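You operate a simulated robot arm through the tools that you are given. There is no shell and no other tool. Be economical: measure what you need, move in short steps, check, and stop when the job is done.

The job below is to be done with a simulated robot arm. You get a single attempt, and the scene is never put back.

## Task
Lay the green cover on the cream rest, blow it clean, then stick on the white tab.
Fine: tab pressed down on the cover; black bulb back in the holder on the sink top. Set down upright: black bulb. What is to be rubbed or washed off counts as gone when no trace of it is left.

It is judged by the outcome, as a careful person would: the job done as asked, and still so three seconds after it is handed in. It fails if anything else is knocked over, pushed out of place, dropped, spilled or broken. A push-on lid holds only when it is set on centred and level and pressed home; a screw cap is set on level and turned clockwise until tight.

## Robot
A 7-joint arm with a two-finger parallel gripper, fixed in place. Base frame: the origin is at the foot of the arm, x ahead of it, y to its left, z up; the work surface is at about z = 0.86. Units: m, rad, N and s.
Its first joint turns from -2.601 to 2.601 rad. Payload 3.43 kg.
Tool frame: the origin (TCP) lies between the finger pads and is the grasp point; the fingertips stand 0.03 m ahead of it; z points along the fingers, y is the line along which they close. Largest opening 0.094 m; finger width 0.028, thickness 0.01; the body of the gripper, 0.05 by 0.096 m, starts 0.055 m behind the TCP.
Orientation is that of the tool frame in the base frame, as [roll, pitch, yaw] about the fixed x, y, z axes, in that order (R = Rz(yaw) Ry(pitch) Rx(roll)). With the fingers straight down and closing along the base's y, the tool's x points along the base's -x, its y along +y and its z along -z.

## Interface
- The arm moves only by the tool step_arm. Its argument "increments" is a list of rows, each a list of 3 entries, a list of its own where there are three numbers: the shift along the base's x, y, z in m, then the turn, a rotation vector about the base's x, y, z in rad, then the opening, from 0 (shut) to 1 (fully open). In form: [[[x, y, z], [wx, wy, wz], fingers], ...]. A call has 1 to 8 rows; each row shifts and turns the commanded pose from where the row before left it. Each row takes 0.2 s and may step no farther than 0.05 m and 0.15 rad from the row before; otherwise, or with a gripper value out of range, the whole call is refused. Where a pose cannot be reached the arm comes as near as it can. A force on the tool above 40 N (or 10 N above the force at the start of the call, whichever is more), or a blocked arm, ends the call early, and 0.2 s more pass. Each finger travels about 0.045 m/s and halts on what it meets, pressing with about 37 N; the grip force reading is that of the motor and also rises with nothing between the fingers. The clock runs only during rows and for 0.2 s after the last one: add rows that do not move to give the fingers time. It gives the time, the measured TCP pose, the force on the tool (base axes), the opening and the grip force at its end, in the units of the frame above (readings bear some noise), with the torque about the TCP (base axes, N m) and any sound that the robot's microphone picked up, and new pictures: "pictures" is both (left out), scene, wrist or none.
- Cameras (640 x 400 px; columns grow to the right, rows downward): "scene" is fixed at [0.4012, -0.4992, 1.6005]; the picture's right is [0.21, -0.98, 0.00], its down [-0.66, -0.14, -0.73] and it looks along [0.72, 0.15, -0.68] (base axes); focal length 333 px, centre (320, 200). "wrist" rides on the gripper at [0.076, 0.014, -0.103] in the tool frame; the picture's right is [-0.18, 0.98, 0.00], its down [-0.75, -0.14, -0.64] and it looks along [-0.63, -0.12, 0.77] (tool axes); focal length 243 px, centre (320, 200). There is no depth. A picture from a camera that has moved, and an enlarged one, comes with that camera's place and axes in the base frame and with its lens.
- inspect(camera, box): a new picture of the part [left, top, right, bottom] of that camera's present view, enlarged. It takes no simulated time.
- finish_job(): hands the job in; it is judged then, once.

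Go step by step. Nothing tells you positions but the pictures and the camera data: compare them with the known pose of the tool, close in by small moves and look again before you grip or let go. The budget is 120 turns and 200 pictures, counting those below and the enlarged ones. Unless the task says otherwise, let go and move clear before handing in, and close with one line.

The tools are called after "Call:" as name(argument=value, ...) on one line, values as JSON. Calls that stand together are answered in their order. step_arm: Moves the arm, as the interface text tells. Its arguments: {"type":"object","properties":{"increments":{"type":"array","items":{"type":"array"}},"pictures":{"type":"string","enum":["both","scene","wrist","none"]}},"required":["increments"]} The other tools are called the same way: inspect (camera, box) takes an enlarged picture of a part of a camera's view; finish_job () hands the job in.

At the start:

```text
time: 0.0
position: [0.9865, -0.0341, 1.1767]
tool_rot: [3.141, 0.0, -3.141]
contact_force: [0.2, 0.5, 0.4]
ft_torque: [0.05, 0.01, -0.02]
opening: 0.0941
grasp_force: 0.0
```

scene: 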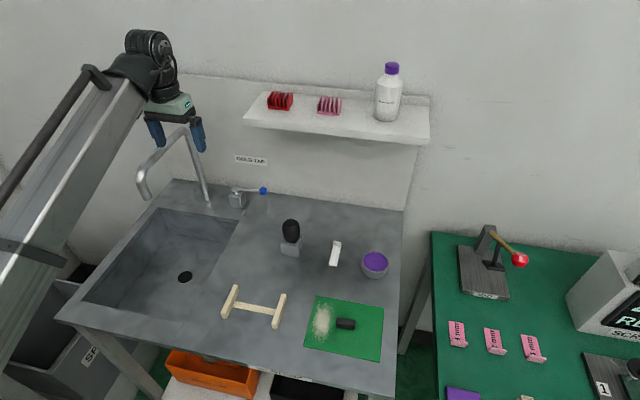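
wrist: 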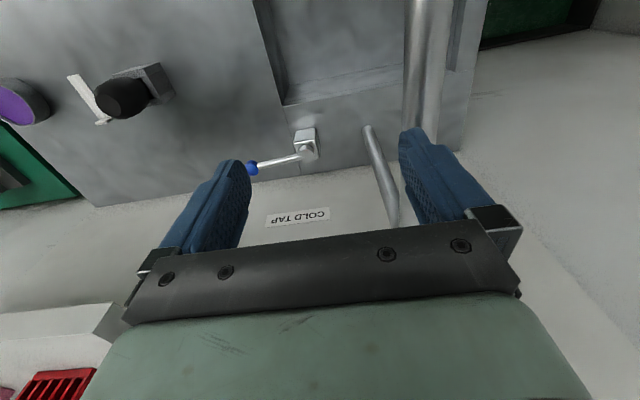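

I see a sink top with a black bulb in a holder, a white tab, a purple bowl, a cream rest, and a green mat with pale dust and a dark object on it. I'll enlarge these to find out what each thing is.

Call:
inspect(camera="scene", box=[210, 200, 410, 370])

Call:
inspect(camera="scene", box=[290, 280, 400, 370])

Call:
inspect(camera="scene", box=[420, 220, 640, 400])

```text
2.35 times, centred on (310, 285) of scene
camera zoom: at [0.4012, -0.4992, 1.6005], right [0.21, -0.98, 0.0], down [-0.66, -0.14, -0.73], along [0.72, 0.15, -0.68], focal length 783 px, centre (344, 0)
```

zoom: 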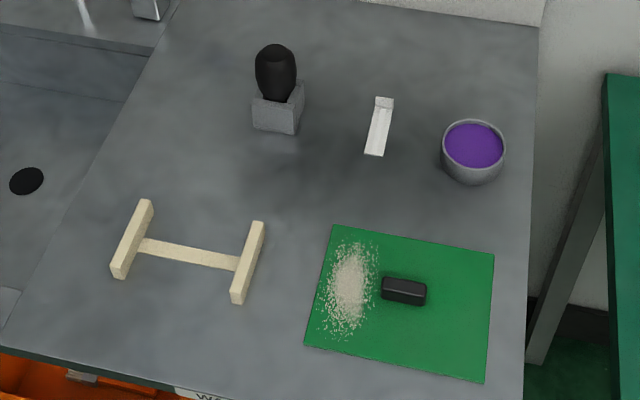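

```text
4.44 times, centred on (345, 325) of scene
camera zoom: at [0.4012, -0.4992, 1.6005], right [0.21, -0.98, 0.0], down [-0.66, -0.14, -0.73], along [0.72, 0.15, -0.68], focal length 1478 px, centre (209, -356)
```

zoom: 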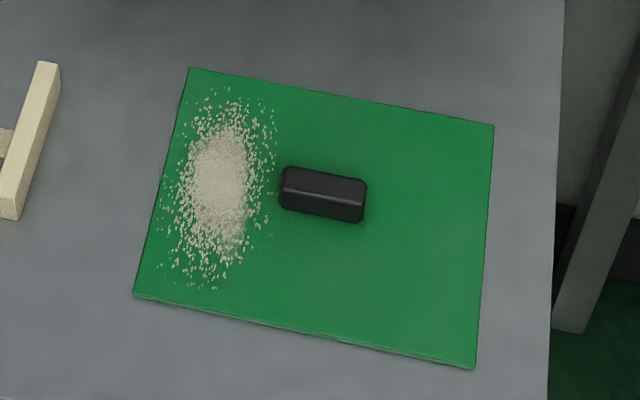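

```text
2.22 times, centred on (530, 310) of scene
camera zoom: at [0.4012, -0.4992, 1.6005], right [0.21, -0.98, 0.0], down [-0.66, -0.14, -0.73], along [0.72, 0.15, -0.68], focal length 739 px, centre (-147, -44)
```

zoom: 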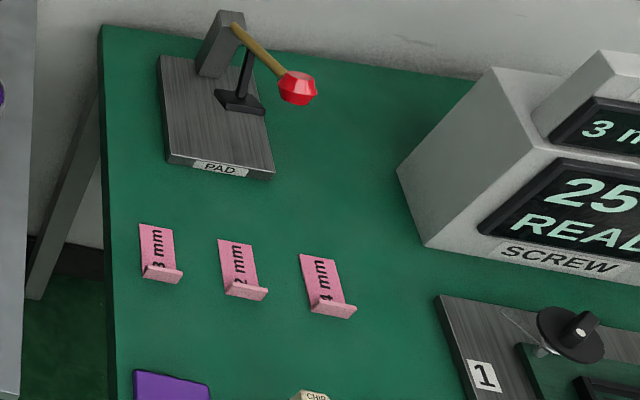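

The cover is a green plate (centre about x 0.77, y -0.48) with a black handle running along y. The cream rest is at about (0.77, -0.26). I'll look closely at the bulb and the tab.

Call:
inspect(camera="scene", box=[265, 205, 355, 275])

Call:
inspect(camera="wrist", box=[0, 40, 200, 200])

```text
5.71 times, centred on (310, 240) of scene
camera zoom: at [0.4012, -0.4992, 1.6005], right [0.21, -0.98, 0.0], down [-0.66, -0.14, -0.73], along [0.72, 0.15, -0.68], focal length 1901 px, centre (377, -29)
```

zoom: 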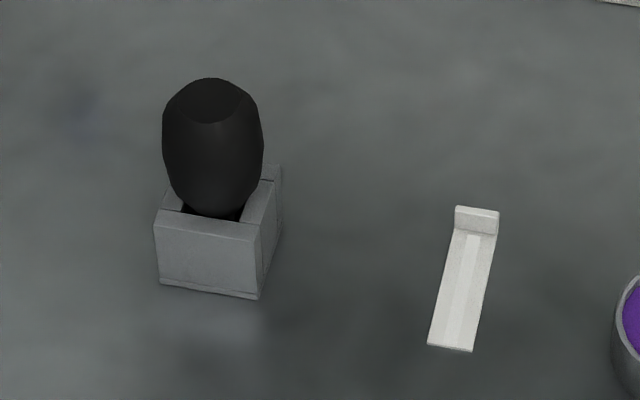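

```text
2.50 times, centred on (100, 120) of wrist
camera zoom: at [0.9106, -0.0214, 1.2779], right [0.18, 0.98, 0.0], down [0.75, -0.14, 0.64], along [0.63, -0.12, -0.77], focal length 606 px, centre (870, 400)
```

zoom: 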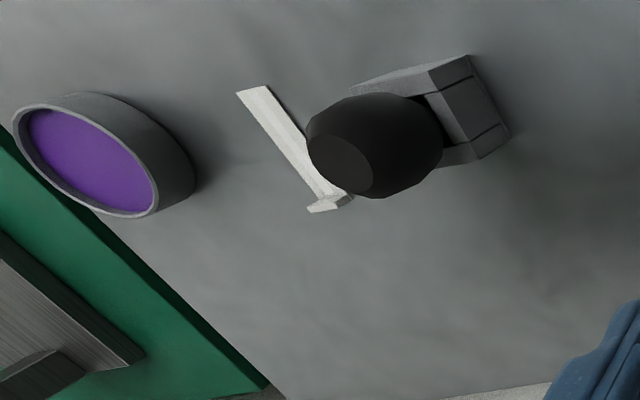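

The bulb stands in a U-shaped holder, and the tab has an upright lip at its far end. I'll move over the cover's handle and turn the tool 90° so the fingers close along x.

Call:
step_arm(increments=[[[-0.02, -0.04, 0], [0, 0, -0.1428], 1], [[-0.02, -0.04, 0], [0, 0, -0.1428], 1], [[-0.02, -0.04, 0], [0, 0, -0.1428], 1], [[-0.02, -0.04, 0], [0, 0, -0.1428], 1], [[-0.02, -0.04, 0], [0, 0, -0.1428], 1], [[-0.02, -0.04, 0], [0, 0, -0.1428], 1], [[-0.02, -0.04, 0], [0, 0, -0.1428], 1]], pictures="none")

Call:
step_arm(increments=[[[-0.02, -0.04, -0.03], [0, 0, -0.1428], 1], [[-0.02, -0.04, -0.03], [0, 0, -0.1428], 1], [[-0.02, -0.04, -0.03], [0, 0, -0.1428], 1], [[-0.0185, -0.0459, -0.02], [0, 0, -0.1428], 1], [[0, 0, -0.02], [0, 0, 0], 1]])

```text
time: 1.6
position: [0.8472, -0.3139, 1.1785]
tool_rot: [-3.141, -0.001, 2.139]
contact_force: [0.1, 0.0, 0.9]
ft_torque: [-0.02, 0.01, -0.01]
opening: 0.0941
grasp_force: 0.0
```

```text
refused: row 1 steps farther than a row can; nothing moved
```

Call:
step_arm(increments=[[[-0.02, -0.033, -0.02], [0, 0, -0.1428], 1], [[-0.02, -0.033, -0.02], [0, 0, -0.1428], 1], [[-0.02, -0.033, -0.02], [0, 0, -0.1428], 1], [[-0.0185, -0.033, -0.02], [0, 0, -0.1428], 1], [[0, -0.034, -0.03], [0, 0, 0], 1], [[0, 0, -0.03], [0, 0, 0], 1]])

```text
time: 3.0
position: [0.77, -0.4812, 1.0351]
tool_rot: [-3.14, -0.001, 1.571]
contact_force: [0.2, -0.5, 0.4]
ft_torque: [0.03, -0.03, 0.06]
opening: 0.0939
grasp_force: 0.0
camera wrist: at [0.7833, -0.4063, 1.1382], right [0.98, -0.18, 0.0], down [-0.14, -0.75, 0.64], along [-0.12, -0.63, -0.77], focal length 243 px, centre (320, 200)
```

scene: 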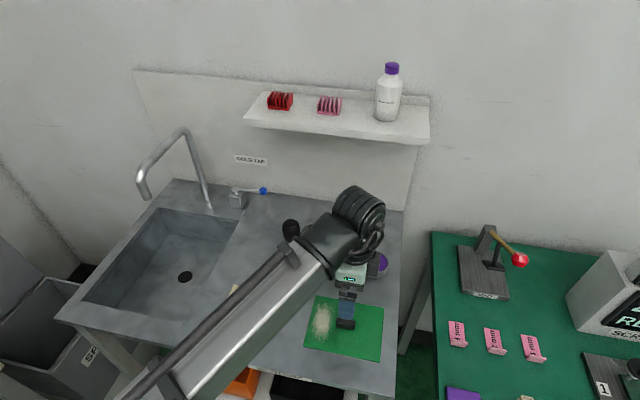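
wrist: 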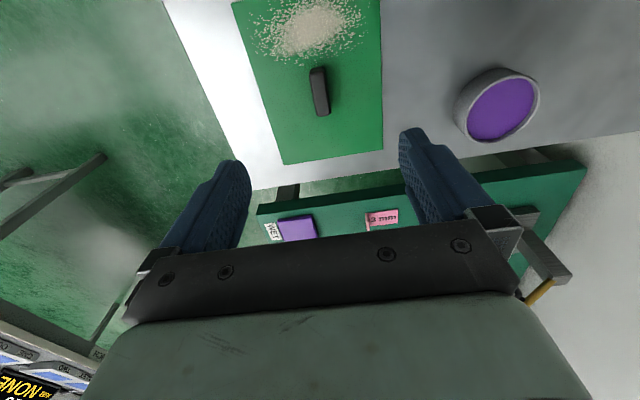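

The wrist view puts the handle at (0.768, -0.479), which is under the tool. I'll descend.

Call:
step_arm(increments=[[[-0.001, 0.001, -0.04], [0, 0, 0], 1], [[0, 0, -0.04], [0, 0, 0], 1], [[0, 0, -0.03], [0, 0, 0], 0.6], [[0, 0, -0.015], [0, 0, 0], 0.6], [[0, 0, 0], [0, 0, 0], 0.6]], pictures="both")

Call:
inspect(camera="wrist", box=[180, 60, 480, 240])

Call:
inspect(camera="scene", box=[300, 270, 400, 360])

```text
time: 4.2
position: [0.7689, -0.4796, 0.9108]
tool_rot: [-3.141, 0.001, 1.571]
contact_force: [0.1, -0.2, 0.2]
ft_torque: [0.01, 0.01, 0.02]
opening: 0.0565
grasp_force: 0.2
camera wrist: at [0.7828, -0.4042, 1.0128], right [0.98, -0.18, 0.0], down [-0.14, -0.75, 0.64], along [-0.12, -0.63, -0.77], focal length 243 px, centre (320, 200)
```

scene: 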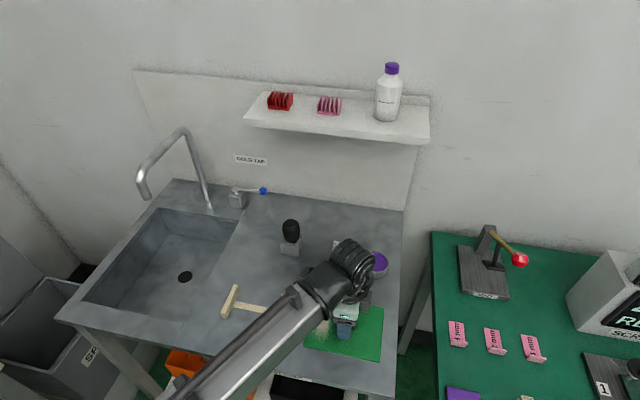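
wrist: 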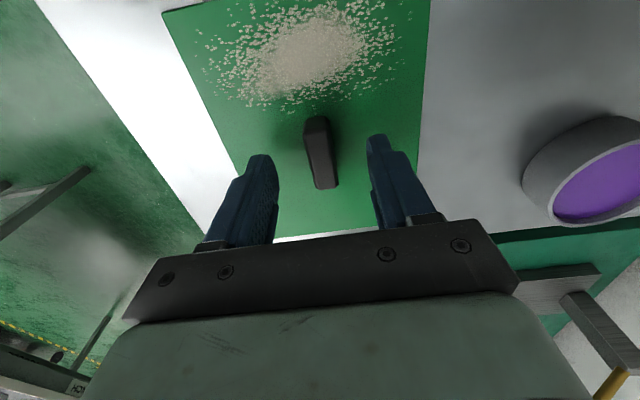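

```text
2.13 times, centred on (330, 150) of wrist
camera zoom: at [0.7828, -0.4042, 1.0128], right [0.98, -0.18, 0.0], down [-0.14, -0.75, 0.64], along [-0.12, -0.63, -0.77], focal length 518 px, centre (299, 307)
```

zoom: 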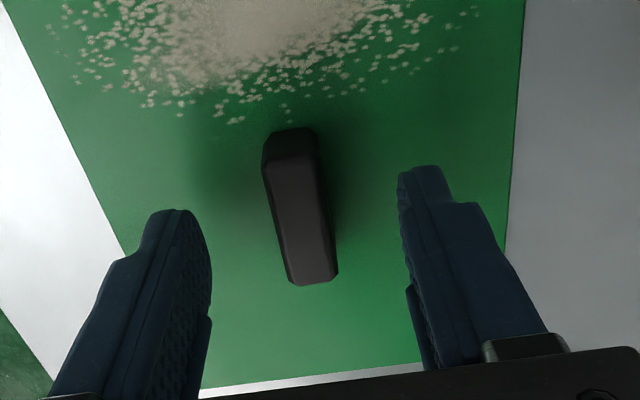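

```text
4.44 times, centred on (350, 315) of scene
camera zoom: at [0.4012, -0.4992, 1.6005], right [0.21, -0.98, 0.0], down [-0.66, -0.14, -0.73], along [0.72, 0.15, -0.68], focal length 1478 px, centre (187, -311)
```

zoom: 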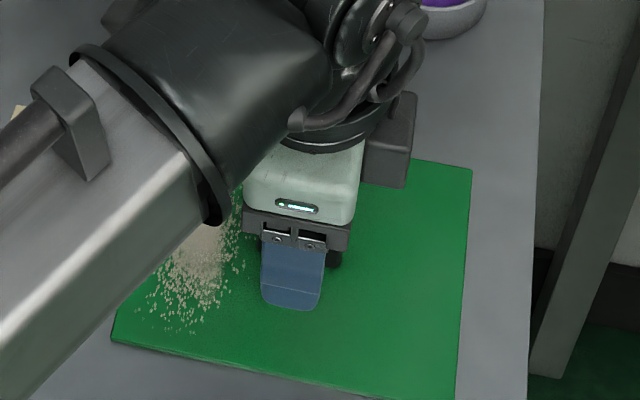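

The handle is centred between the fingers. I'll go down 1 cm more and close.

Call:
step_arm(increments=[[[-0.001, 0, -0.006], [0, 0, 0], 0.6], [[0, 0, -0.005], [0, 0, 0], 0.6], [[0, 0, 0], [0, 0, 0], 0.1], [[0, 0, 0], [0, 0, 0], 0.0], [[0, 0, 0], [0, 0, 0], 0.0], [[0, 0, 0], [0, 0, 0], 0.0]], pictures="wrist")

```text
time: 5.6
position: [0.766, -0.4794, 0.9002]
tool_rot: [3.141, 0.0, 1.57]
contact_force: [0.0, -0.1, -0.3]
ft_torque: [-0.01, -0.02, -0.03]
opening: 0.0152
grasp_force: 36.9
camera wrist: at [0.7806, -0.4041, 1.0014], right [0.98, -0.18, 0.0], down [-0.14, -0.75, 0.64], along [-0.12, -0.63, -0.77], focal length 243 px, centre (320, 200)
```

wrist: 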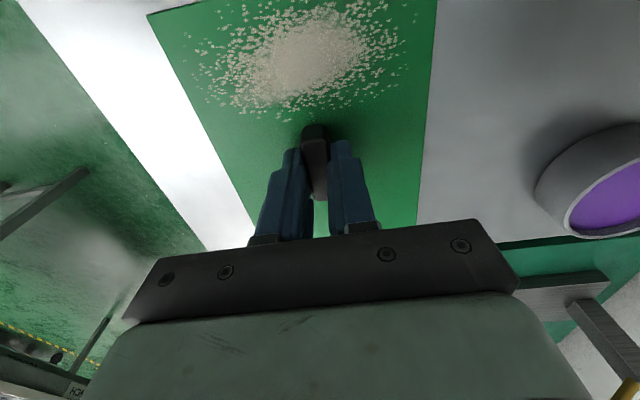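

The grip is firm at 15 mm. I'll lift the cover slowly and level.

Call:
step_arm(increments=[[[0, 0, 0.01], [0, 0, 0], 0], [[0, 0, 0.015], [0, 0, 0], 0], [[0, 0, 0.02], [0, 0, 0], 0], [[0, 0, 0.02], [0, 0, 0], 0], [[0, 0, 0], [0, 0, 0], 0]])

```text
time: 6.8
position: [0.7682, -0.4797, 0.9651]
tool_rot: [-3.141, 0.001, 1.571]
contact_force: [0.0, 0.9, -0.7]
ft_torque: [-0.01, 0.02, 0.02]
opening: 0.0151
grasp_force: 36.8
camera wrist: at [0.7813, -0.4045, 1.0672], right [0.98, -0.18, 0.0], down [-0.14, -0.75, 0.64], along [-0.12, -0.63, -0.77], focal length 243 px, centre (320, 200)
```

scene: 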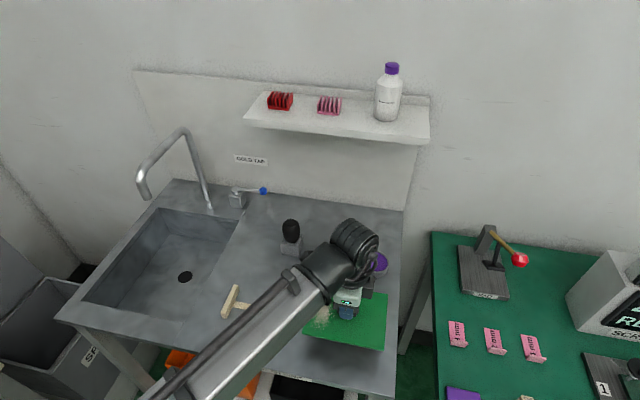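
wrist: 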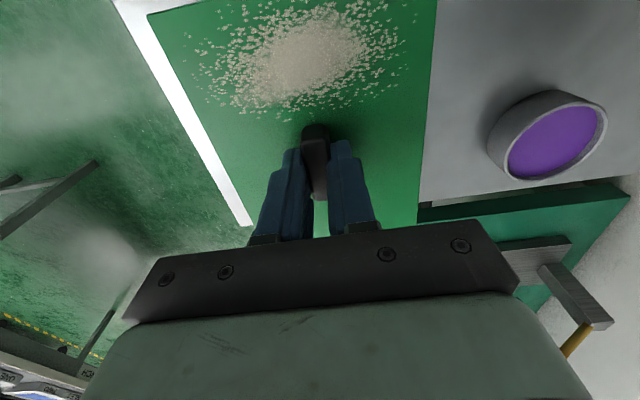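

The cover is lifted and level. I'll carry it over the rest.

Call:
step_arm(increments=[[[0, 0.02, 0], [0, 0, 0], 0], [[0, 0.04, 0], [0, 0, 0], 0], [[0, 0.04, 0], [0, 0, 0], 0], [[0, 0.04, 0], [0, 0, 0], 0], [[0, 0.04, 0], [0, 0, 0], 0], [[0, 0.025, 0], [0, 0, 0], 0], [[0, 0.014, 0], [0, 0, 0], 0], [[0, 0, 0], [0, 0, 0], 0]])

Call:
inspect(camera="scene", box=[190, 250, 330, 350])

```text
time: 8.6
position: [0.7672, -0.2598, 0.9645]
tool_rot: [3.141, 0.001, 1.571]
contact_force: [0.1, -0.2, -1.0]
ft_torque: [0.02, 0.0, 0.0]
opening: 0.0154
grasp_force: 36.9
camera wrist: at [0.781, -0.1845, 1.0667], right [0.98, -0.18, 0.0], down [-0.14, -0.75, 0.64], along [-0.12, -0.63, -0.77], focal length 243 px, centre (320, 200)
```

scene: 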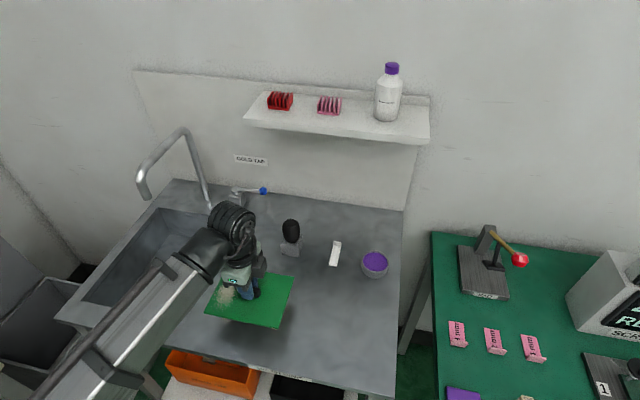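
wrist: 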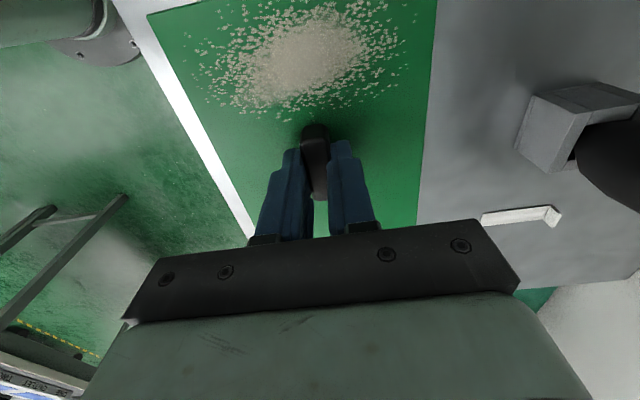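

```text
4.00 times, centred on (260, 300) of scene
camera zoom: at [0.4012, -0.4992, 1.6005], right [0.21, -0.98, 0.0], down [-0.66, -0.14, -0.73], along [0.72, 0.15, -0.68], focal length 1331 px, centre (560, -200)
```

zoom: 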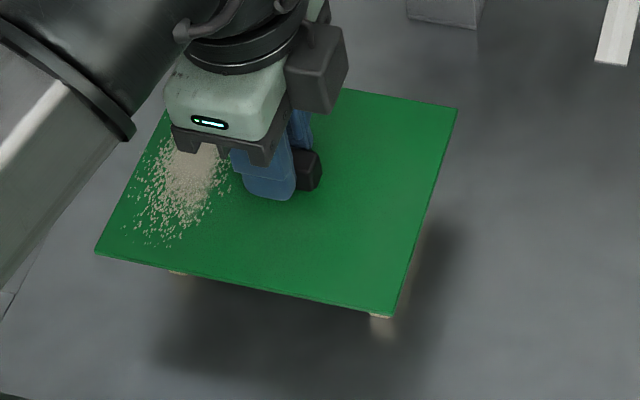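

The cover is above the rest. I'll lower it slowly and watch the force.

Call:
step_arm(increments=[[[0.001, -0.001, -0.015], [0, 0, 0], 0], [[0, 0, -0.006], [0, 0, 0], 0], [[0, 0, -0.004], [0, 0, 0], 0], [[0, 0, 0], [0, 0, 0], 0]], pictures="scene")

Call:
inspect(camera="scene", box=[190, 250, 330, 350])

```text
time: 9.6
position: [0.7679, -0.2622, 0.9396]
tool_rot: [-3.141, -0.001, 1.573]
contact_force: [-0.3, 0.0, -1.7]
ft_torque: [0.01, 0.02, -0.03]
opening: 0.0153
grasp_force: 37.1
```

scene: 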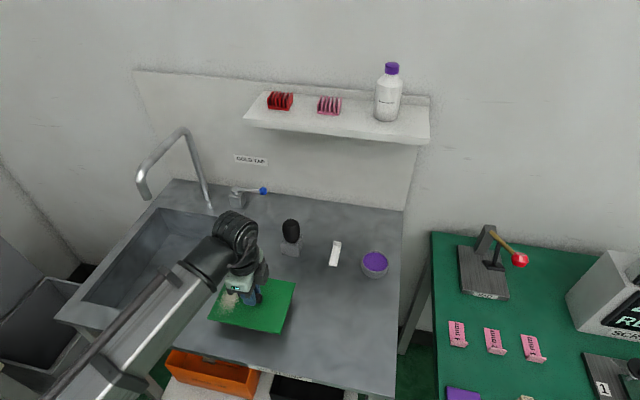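

```text
4.00 times, centred on (260, 300) of scene
camera zoom: at [0.4012, -0.4992, 1.6005], right [0.21, -0.98, 0.0], down [-0.66, -0.14, -0.73], along [0.72, 0.15, -0.68], focal length 1331 px, centre (560, -200)
```

zoom: 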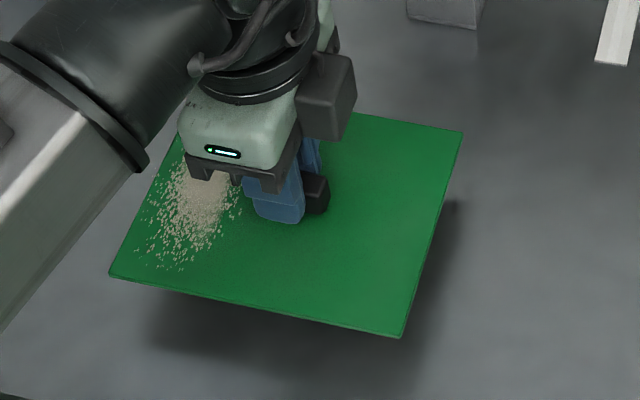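

Call:
step_arm(increments=[[[0, 0, -0.004], [0, 0, 0], 0], [[0, 0, -0.004], [0, 0, 0], 0], [[0, 0, -0.003], [0, 0, 0], 0], [[0, 0, 0], [0, 0, 0], 0]], pictures="none")

```text
time: 10.6
position: [0.7671, -0.2616, 0.9295]
tool_rot: [-3.139, -0.001, 1.571]
contact_force: [0.3, 0.0, -1.3]
ft_torque: [-0.01, 0.02, -0.04]
opening: 0.0152
grasp_force: 37.3
```

Call:
step_arm(increments=[[[0, 0, -0.003], [0, 0, 0], 0], [[0, 0, -0.002], [0, 0, 0], 0], [[0, 0, 0], [0, 0, 0], 0]], pictures="none")

Call:
step_arm(increments=[[[0, 0, -0.002], [0, 0, 0], 0], [[0, 0, -0.001], [0, 0, 0], 0], [[0, 0, 0], [0, 0, 0], 0]], pictures="none")

```text
time: 11.4
position: [0.7676, -0.2614, 0.9244]
tool_rot: [3.14, 0.0, 1.571]
contact_force: [0.3, -0.1, -0.9]
ft_torque: [-0.02, 0.03, 0.0]
opening: 0.0154
grasp_force: 37.5
```

```text
time: 12.2
position: [0.7672, -0.2614, 0.9233]
tool_rot: [3.14, 0.0, 1.571]
contact_force: [-2.4, -0.5, 26.4]
ft_torque: [-0.03, 0.08, 0.0]
opening: 0.0154
grasp_force: 37.2
```

The cover touched the rest at z 0.923. I'll ease the push, open the fingers and rise.

Call:
step_arm(increments=[[[0, 0, 0.002], [0, 0, 0], 0], [[0, 0, 0], [0, 0, 0], 0.25], [[0, 0, 0], [0, 0, 0], 0.5], [[0, 0, 0], [0, 0, 0], 0.5], [[0, 0, 0.02], [0, 0, 0], 0.5], [[0, 0, 0.04], [0, 0, 0], 0.6], [[0, 0, 0.04], [0, 0, 0], 0.6], [[0, 0, 0.04], [0, 0, 0], 1]], pictures="both")

Call:
inspect(camera="scene", box=[190, 250, 330, 350])

```text
time: 14.0
position: [0.7655, -0.2616, 1.0607]
tool_rot: [-3.142, 0.0, 1.572]
contact_force: [1.2, 0.4, 0.4]
ft_torque: [0.01, -0.01, -0.01]
opening: 0.0912
grasp_force: 0.0
camera wrist: at [0.7792, -0.1862, 1.164], right [0.98, -0.18, 0.0], down [-0.14, -0.75, 0.64], along [-0.12, -0.63, -0.77], focal length 243 px, centre (320, 200)
```

scene: 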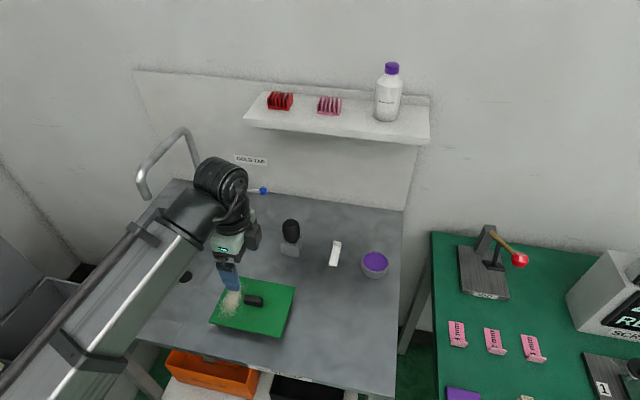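
wrist: 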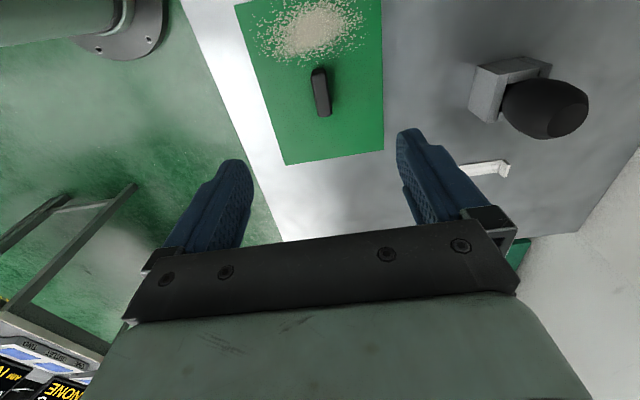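

```text
4.00 times, centred on (260, 300) of scene
camera zoom: at [0.4012, -0.4992, 1.6005], right [0.21, -0.98, 0.0], down [-0.66, -0.14, -0.73], along [0.72, 0.15, -0.68], focal length 1331 px, centre (560, -200)
```

zoom: 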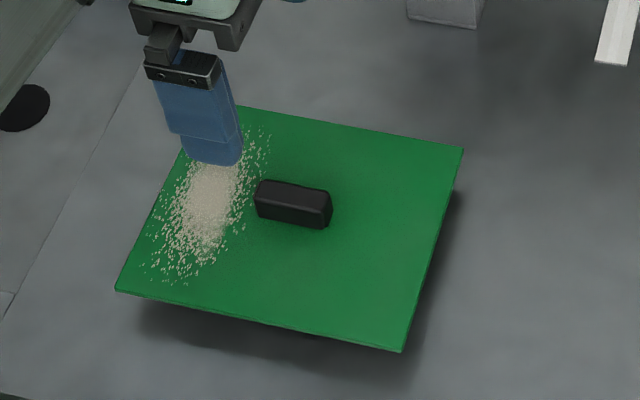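

The cover now lies on the rest, centred. By triangulation the bulb's top is at about (0.966, -0.301, 0.970). I'll turn the tool back, tilt it outward a little for reach, and come near the bulb.

Call:
step_arm(increments=[[[0, 0, 0.02], [0, 0, 0.145], 1], [[0, 0, 0.02], [0, 0, 0.145], 1], [[0.02, 0, 0], [0, 0, 0.145], 1], [[0.02, -0.01, 0], [0, 0, 0.145], 1], [[0.02, -0.01, 0], [0, 0, 0.145], 1], [[0.02, -0.01, 0], [0, 0, 0.145], 1], [[0.02, -0.01, 0], [0, 0, 0.145], 1], [[0, 0, 0], [0, 0, 0.145], 1]], pictures="none")

Call:
step_arm(increments=[[[0.02, 0, 0], [0, 0, 0.145], 1], [[0.01, 0, 0], [0, 0, 0.145], 1], [[0.0, 0, 0], [0, 0, 0.1208], 1], [[0, 0, 0], [0, -0.15, 0], 1], [[0, 0, 0], [0, -0.15, 0], 1], [[0, 0, 0], [0, 0, 0], 1]], pictures="both")

```text
time: 15.8
position: [0.8684, -0.3033, 1.1022]
tool_rot: [-3.141, 0.001, 2.735]
contact_force: [-0.3, -0.5, 0.0]
ft_torque: [-0.02, -0.01, -0.01]
opening: 0.0939
grasp_force: 0.0
```

```text
time: 17.2
position: [0.8977, -0.3026, 1.1043]
tool_rot: [-3.141, 0.303, -3.14]
contact_force: [-0.8, -0.4, -0.1]
ft_torque: [0.0, -0.04, -0.01]
opening: 0.0938
grasp_force: 0.1
camera wrist: at [0.7942, -0.2885, 1.1784], right [0.17, 0.98, 0.05], down [0.53, -0.14, 0.84], along [0.83, -0.12, -0.54], focal length 243 px, centre (320, 200)
```

scene: 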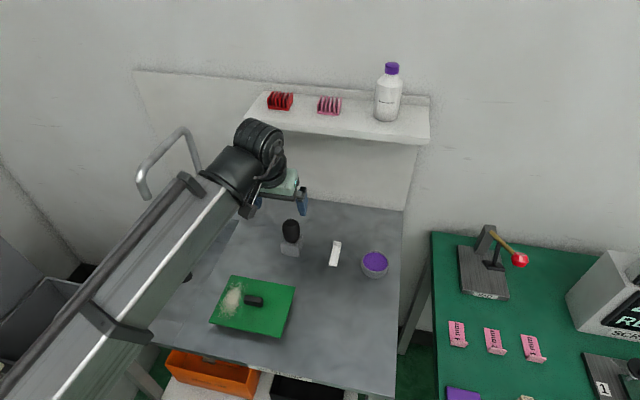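
wrist: 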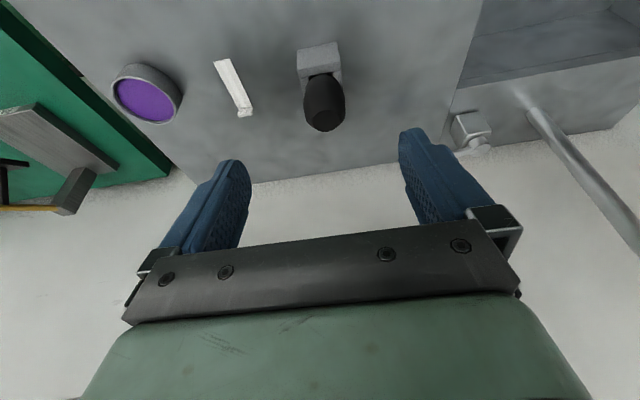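

The bulb shows well in the wrist view. I'll enlarge it to refine its place.

Call:
inspect(camera="wrist", box=[190, 20, 370, 150])

```text
3.08 times, centred on (280, 85) of wrist
camera zoom: at [0.7942, -0.2885, 1.1784], right [0.17, 0.98, 0.05], down [0.53, -0.14, 0.84], along [0.83, -0.12, -0.54], focal length 746 px, centre (443, 554)
```

zoom: 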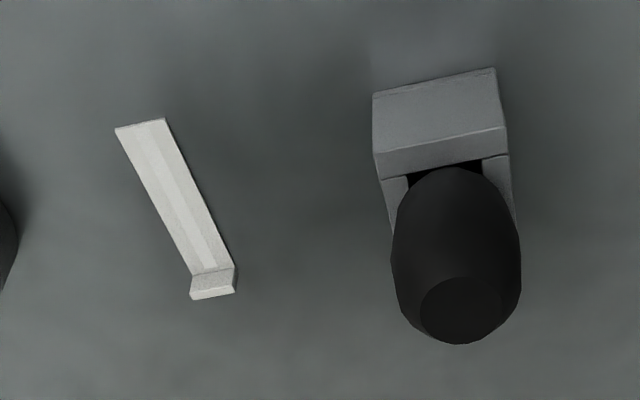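

The bulb axis is at about (0.964, -0.3015), and the tab's lip is at about (1.003, -0.422). I'll go over the bulb and descend part-way.

Call:
step_arm(increments=[[[0.033, 0.0, -0.02], [0, 0, 0], 1], [[0.034, 0.001, -0.02], [0, 0, 0], 1], [[0, 0, -0.03], [0, 0, 0], 1], [[0, 0, -0.03], [0, 0, 0], 1], [[0, 0, -0.03], [0, 0, 0], 1], [[0, 0, 0], [0, 0, 0], 1]], pictures="both")

Call:
inspect(camera="scene", box=[250, 190, 370, 270])

```text
time: 18.6
position: [0.9647, -0.3026, 0.9744]
tool_rot: [-3.142, 0.301, -3.141]
contact_force: [0.0, 0.7, 0.4]
ft_torque: [0.02, 0.01, 0.02]
opening: 0.0939
grasp_force: 0.1
camera wrist: at [0.8616, -0.289, 1.0483], right [0.18, 0.98, 0.05], down [0.53, -0.14, 0.84], along [0.83, -0.12, -0.55], focal length 243 px, centre (320, 200)
```

scene: 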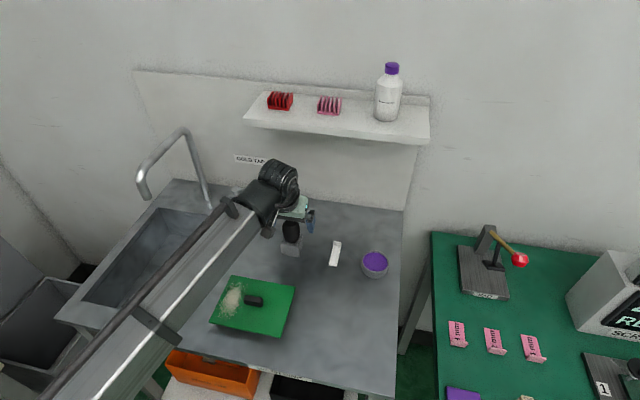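
wrist: 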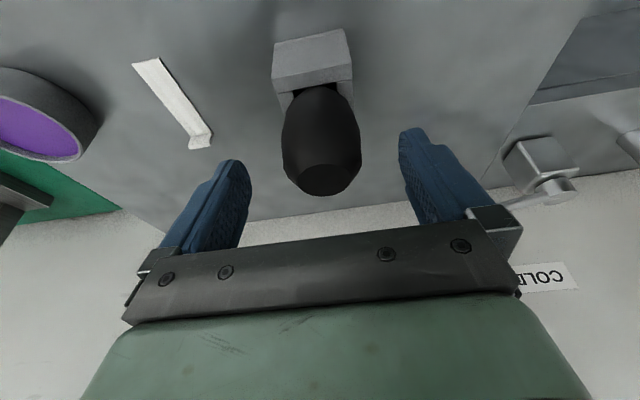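

```text
5.00 times, centred on (310, 230) of scene
camera zoom: at [0.4012, -0.4992, 1.6005], right [0.21, -0.98, 0.0], down [-0.66, -0.14, -0.73], along [0.72, 0.15, -0.68], focal length 1663 px, centre (370, 50)
```

zoom: 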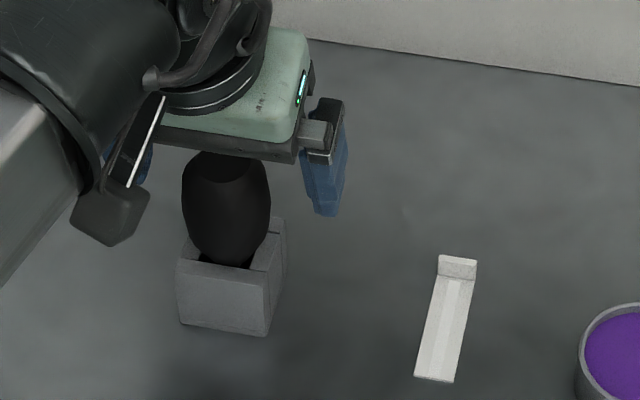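

The alignment is good and the arm reaches. I'll descend to z 0.948 and close lightly by degrees.

Call:
step_arm(increments=[[[0, 0.001, -0.014], [0, 0, 0], 1], [[0, 0, -0.013], [0, 0, 0], 1], [[0, 0, 0], [0, 0, 0], 0.6], [[0, 0, 0], [0, 0, 0], 0.5], [[0, 0, 0], [0, 0, 0], 0.45], [[0, 0, 0], [0, 0, 0], 0.45], [[0, 0, 0], [0, 0, 0], 0.45]], pictures="both")

Call:
inspect(camera="wrist", box=[200, 20, 440, 220])

```text
time: 20.2
position: [0.9646, -0.2999, 0.9476]
tool_rot: [3.141, 0.3, -3.14]
contact_force: [0.5, -0.2, -0.5]
ft_torque: [0.02, 0.0, -0.02]
opening: 0.0466
grasp_force: 36.8
camera wrist: at [0.8617, -0.2874, 1.0213], right [0.18, 0.98, 0.05], down [0.53, -0.14, 0.84], along [0.83, -0.12, -0.55], focal length 243 px, centre (320, 200)
```

scene: 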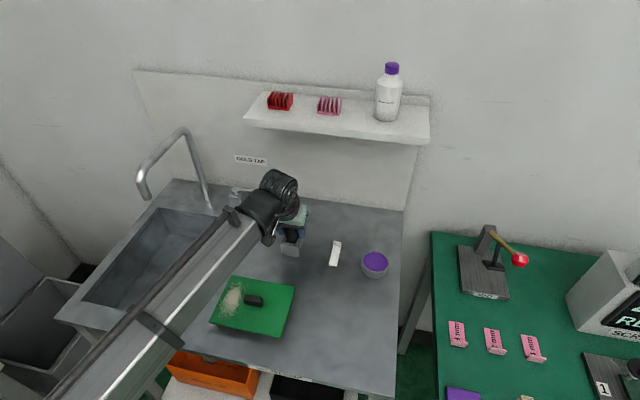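
wrist: 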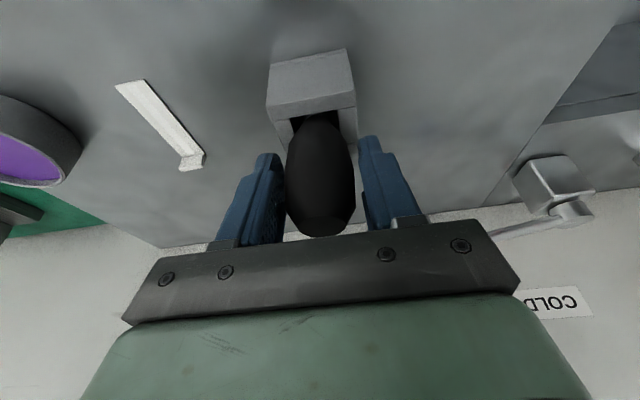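

```text
2.00 times, centred on (320, 120) of wrist
camera zoom: at [0.8617, -0.2874, 1.0213], right [0.18, 0.98, 0.05], down [0.53, -0.14, 0.84], along [0.83, -0.12, -0.55], focal length 485 px, centre (320, 360)
```

zoom: 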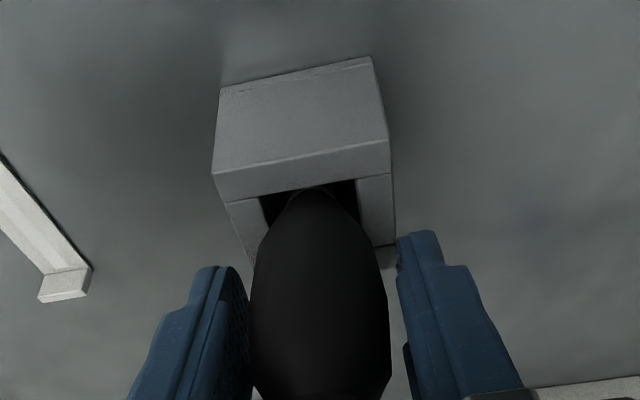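

The bulb is held at 46.6 mm. I'll lift it straight up.

Call:
step_arm(increments=[[[0, 0, 0.015], [0, 0, 0], 0.45], [[0, 0, 0.02], [0, 0, 0], 0.45], [[0, 0, 0.03], [0, 0, 0], 0.45], [[0, 0, 0.03], [0, 0, 0], 0.45], [[0, 0, 0.03], [0, 0, 0], 0.45], [[0, 0, 0], [0, 0, 0], 0.45]], pictures="both")

Call:
inspect(camera="scene", box=[230, 160, 370, 260])

```text
time: 21.6
position: [0.9628, -0.3014, 1.0702]
tool_rot: [-3.141, 0.3, 3.141]
contact_force: [0.1, 0.5, -0.5]
ft_torque: [-0.02, 0.0, -0.01]
opening: 0.0468
grasp_force: 36.8
camera wrist: at [0.8604, -0.2875, 1.1453], right [0.18, 0.98, 0.05], down [0.53, -0.14, 0.84], along [0.83, -0.12, -0.55], focal length 243 px, centre (320, 200)
```

scene: 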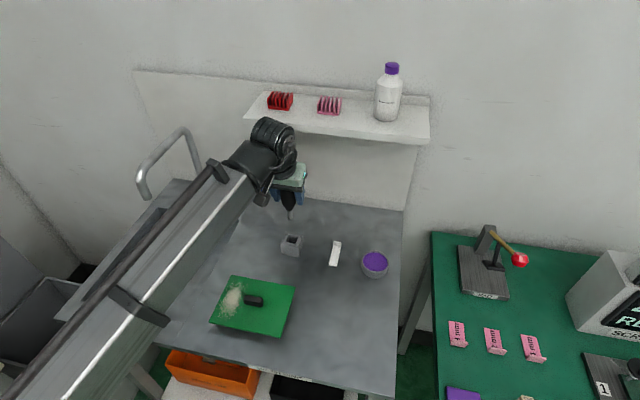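
wrist: 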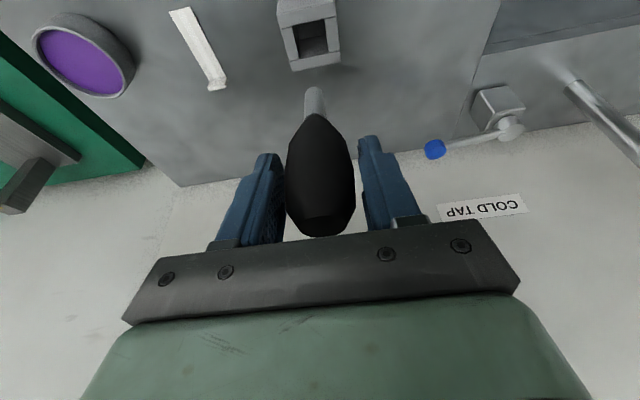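

```text
4.00 times, centred on (300, 210) of scene
camera zoom: at [0.4012, -0.4992, 1.6005], right [0.21, -0.98, 0.0], down [-0.66, -0.14, -0.73], along [0.72, 0.15, -0.68], focal length 1331 px, centre (400, 160)
```

zoom: 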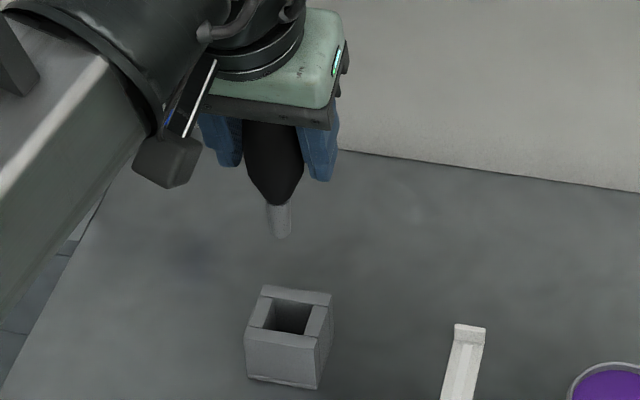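

The bulb's nozzle points down, with its tip about 82 mm below the TCP. I'll take it over the dust patch at about (0.763, -0.207), keeping the same tilt so that the bulb stays vertical.

Call:
step_arm(increments=[[[-0.034, 0.016, 0], [0, 0, 0], 0.45], [[-0.034, 0.016, 0], [0, 0, 0], 0.45], [[-0.034, 0.016, 0], [0, 0, 0], 0.45], [[-0.034, 0.016, 0], [0, 0, 0], 0.45], [[-0.034, 0.016, 0], [0, 0, 0], 0.45], [[-0.03, 0.0144, -0.02], [0, 0, 0], 0.45], [[0, 0, -0.03], [0, 0, 0], 0.45], [[0, 0, 0], [0, 0, 0], 0.45]], pictures="both")

Call:
inspect(camera="wrist", box=[200, 0, 460, 180])

Call:
inspect(camera="scene", box=[190, 250, 330, 350])

```text
time: 23.4
position: [0.7659, -0.2064, 1.0197]
tool_rot: [3.141, 0.3, -3.14]
contact_force: [0.5, -0.1, 0.1]
ft_torque: [-0.01, 0.02, -0.03]
opening: 0.0466
grasp_force: 36.6
camera wrist: at [0.6626, -0.1924, 1.0943], right [0.18, 0.98, 0.05], down [0.53, -0.14, 0.84], along [0.83, -0.12, -0.55], focal length 243 px, centre (320, 200)
```

scene: 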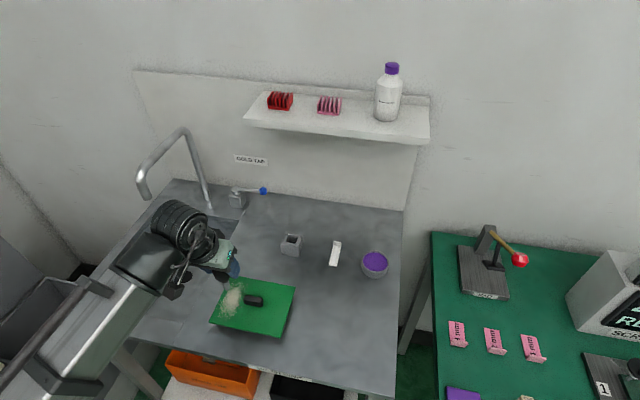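
wrist: 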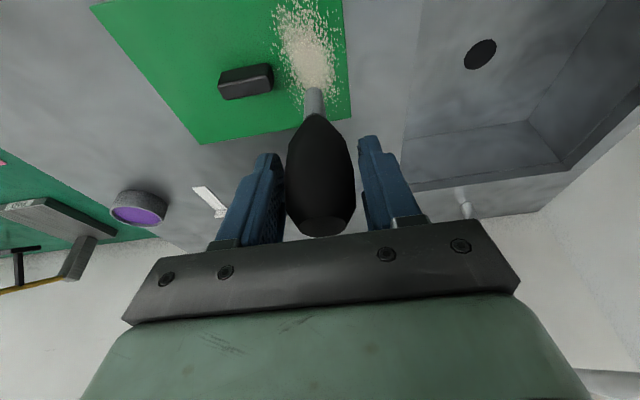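

```text
2.22 times, centred on (330, 90) of wrist
camera zoom: at [0.6626, -0.1924, 1.0943], right [0.18, 0.98, 0.05], down [0.53, -0.14, 0.84], along [0.83, -0.12, -0.55], focal length 539 px, centre (298, 444)
```

zoom: 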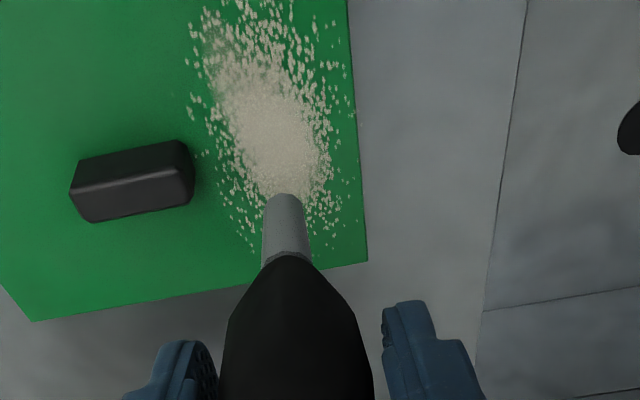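

```text
4.00 times, centred on (260, 300) of scene
camera zoom: at [0.4012, -0.4992, 1.6005], right [0.21, -0.98, 0.0], down [-0.66, -0.14, -0.73], along [0.72, 0.15, -0.68], focal length 1331 px, centre (560, -200)
```

zoom: 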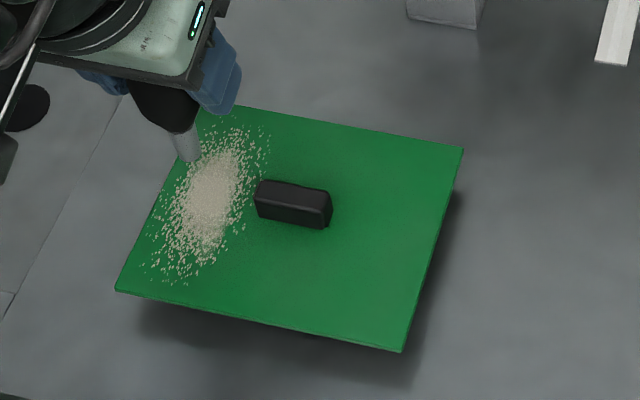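

The nozzle is over the dust, about 5 cm above the cover. I'll lower it 2 cm and try a squeeze.

Call:
step_arm(increments=[[[0, 0, -0.02], [0, 0, 0], 0.45], [[0, 0, 0], [0, 0, 0], 0.2], [[0, 0, 0], [0, 0, 0], 0.2], [[0, 0, 0], [0, 0, 0], 0.0], [[0, 0, 0], [0, 0, 0], 0.0]], pictures="none")

Call:
inspect(camera="scene", box=[190, 250, 330, 350])

```text
time: 24.6
position: [0.7652, -0.2054, 1.0004]
tool_rot: [3.14, 0.3, -3.141]
contact_force: [-0.5, 0.3, 0.2]
ft_torque: [0.02, 0.0, 0.01]
opening: 0.0466
grasp_force: 36.9
```

```text
4.00 times, centred on (260, 300) of scene
camera zoom: at [0.4012, -0.4992, 1.6005], right [0.21, -0.98, 0.0], down [-0.66, -0.14, -0.73], along [0.72, 0.15, -0.68], focal length 1331 px, centre (560, -200)
```

zoom: 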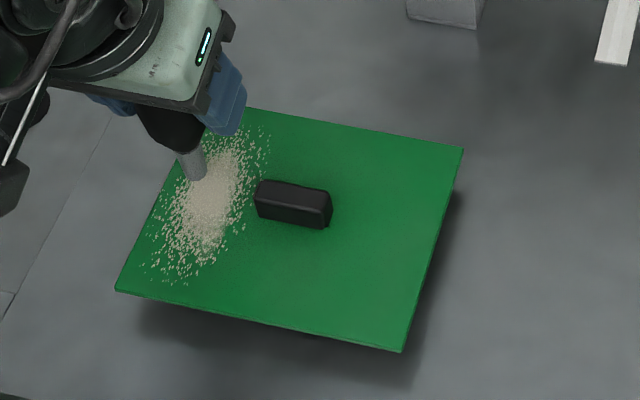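

There was no puff: the fingers were already pressing at full force. I'll relax the grip very slightly and read the force.

Call:
step_arm(increments=[[[0, 0, 0], [0, 0, 0], 0.48], [[0, 0, 0], [0, 0, 0], 0.48]], pictures="none")

Call:
step_arm(increments=[[[0, 0, 0], [0, 0, 0], 0.49], [[0, 0, 0], [0, 0, 0], 0.49]], pictures="none")

```text
time: 25.2
position: [0.7661, -0.205, 0.9995]
tool_rot: [-3.141, 0.299, -3.141]
contact_force: [0.5, -0.6, -0.4]
ft_torque: [0.01, -0.05, -0.01]
opening: 0.0462
grasp_force: 37.1
```

```text
time: 25.8
position: [0.7653, -0.2057, 0.9999]
tool_rot: [3.141, 0.301, -3.141]
contact_force: [-0.5, 0.1, 0.1]
ft_torque: [0.0, 0.01, 0.02]
opening: 0.0473
grasp_force: 16.4
```

At 0.49 the grip drops to 16 N and still holds. Now I'll squeeze from there.

Call:
step_arm(increments=[[[0, 0, 0], [0, 0, 0], 0.2], [[0, 0, 0], [0, 0, 0], 0.2]], pictures="none")

Call:
inspect(camera="scene", box=[190, 250, 330, 350])

```text
time: 26.4
position: [0.7668, -0.2057, 1.0014]
tool_rot: [-3.141, 0.3, 3.141]
contact_force: [0.1, -0.9, -0.1]
ft_torque: [0.04, 0.02, 0.0]
opening: 0.0467
grasp_force: 37.6
```

```text
4.00 times, centred on (260, 300) of scene
camera zoom: at [0.4012, -0.4992, 1.6005], right [0.21, -0.98, 0.0], down [-0.66, -0.14, -0.73], along [0.72, 0.15, -0.68], focal length 1331 px, centre (560, -200)
```

zoom: 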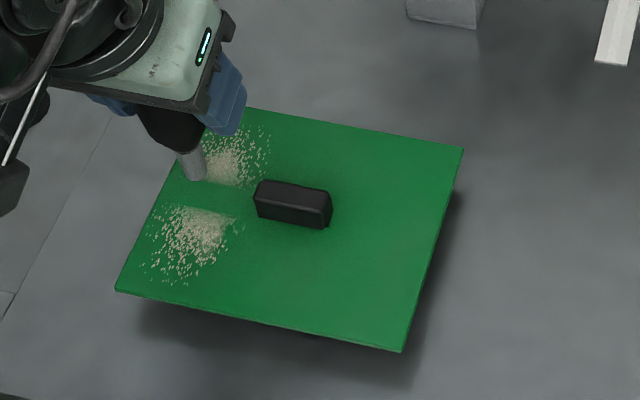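

That works: relaxing and then squeezing blows a clean band. I'll step along the patch, starting with the far side.

Call:
step_arm(increments=[[[0.028, 0, 0], [0, 0, 0], 0.2], [[0, 0, 0], [0, 0, 0], 0.49], [[0, 0, 0], [0, 0, 0], 0.49], [[0, 0, 0], [0, 0, 0], 0.2], [[0, 0, 0], [0, 0, 0], 0.2]], pictures="none")

Call:
inspect(camera="scene", box=[190, 250, 330, 350])

```text
time: 27.6
position: [0.7941, -0.2062, 0.9997]
tool_rot: [-3.141, 0.3, -3.141]
contact_force: [0.3, 0.0, 0.5]
ft_torque: [-0.02, 0.02, 0.01]
opening: 0.0467
grasp_force: 36.8
```

```text
4.00 times, centred on (260, 300) of scene
camera zoom: at [0.4012, -0.4992, 1.6005], right [0.21, -0.98, 0.0], down [-0.66, -0.14, -0.73], along [0.72, 0.15, -0.68], focal length 1331 px, centre (560, -200)
```

zoom: 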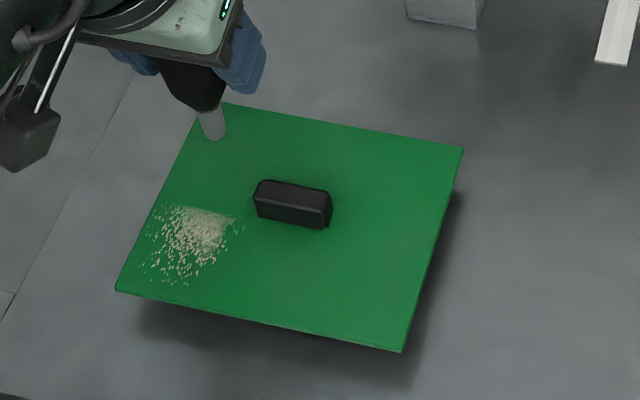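

The far half is clean. Now the near half.

Call:
step_arm(increments=[[[-0.03, 0, 0], [0, 0, 0], 0.2], [[-0.027, 0, 0], [0, 0, 0], 0.2], [[0, 0, 0], [0, 0, 0], 0.2], [[0, 0, 0], [0, 0, 0], 0.49], [[0, 0, 0], [0, 0, 0], 0.49], [[0, 0, 0], [0, 0, 0], 0.2], [[0, 0, 0], [0, 0, 0], 0.2]], pictures="none")

Call:
step_arm(increments=[[[-0.022, 0, 0], [0, 0, 0], 0.2], [[0, 0, 0], [0, 0, 0], 0.2], [[0, 0, 0], [0, 0, 0], 0.49], [[0, 0, 0], [0, 0, 0], 0.49], [[0, 0, 0], [0, 0, 0], 0.2], [[0, 0, 0], [0, 0, 0], 0.2]], pictures="wrist")

Call:
inspect(camera="scene", box=[190, 250, 330, 350])

```text
time: 29.2
position: [0.736, -0.2057, 1.0]
tool_rot: [-3.141, 0.3, 3.141]
contact_force: [0.5, -0.1, 0.3]
ft_torque: [0.01, 0.01, 0.01]
opening: 0.0465
grasp_force: 37.0
```

```text
time: 30.6
position: [0.7134, -0.2059, 1.0001]
tool_rot: [-3.141, 0.3, 3.141]
contact_force: [0.2, 0.2, 0.2]
ft_torque: [-0.03, 0.02, 0.01]
opening: 0.0465
grasp_force: 37.3
camera wrist: at [0.61, -0.1926, 1.0751], right [0.18, 0.98, 0.05], down [0.53, -0.14, 0.84], along [0.83, -0.12, -0.55], focal length 243 px, centre (320, 200)
```

wrist: 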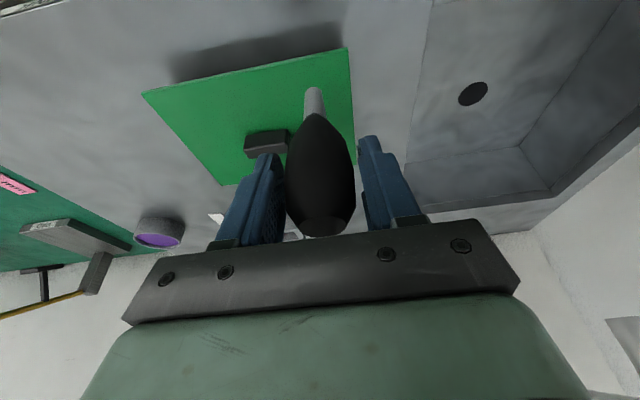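

```text
4.00 times, centred on (260, 300) of scene
camera zoom: at [0.4012, -0.4992, 1.6005], right [0.21, -0.98, 0.0], down [-0.66, -0.14, -0.73], along [0.72, 0.15, -0.68], focal length 1331 px, centre (560, -200)
```

zoom: 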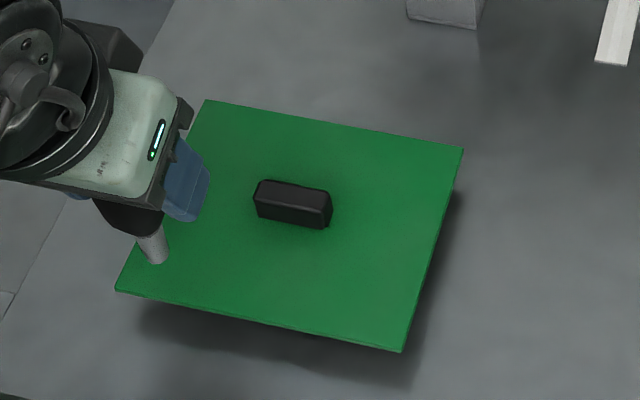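

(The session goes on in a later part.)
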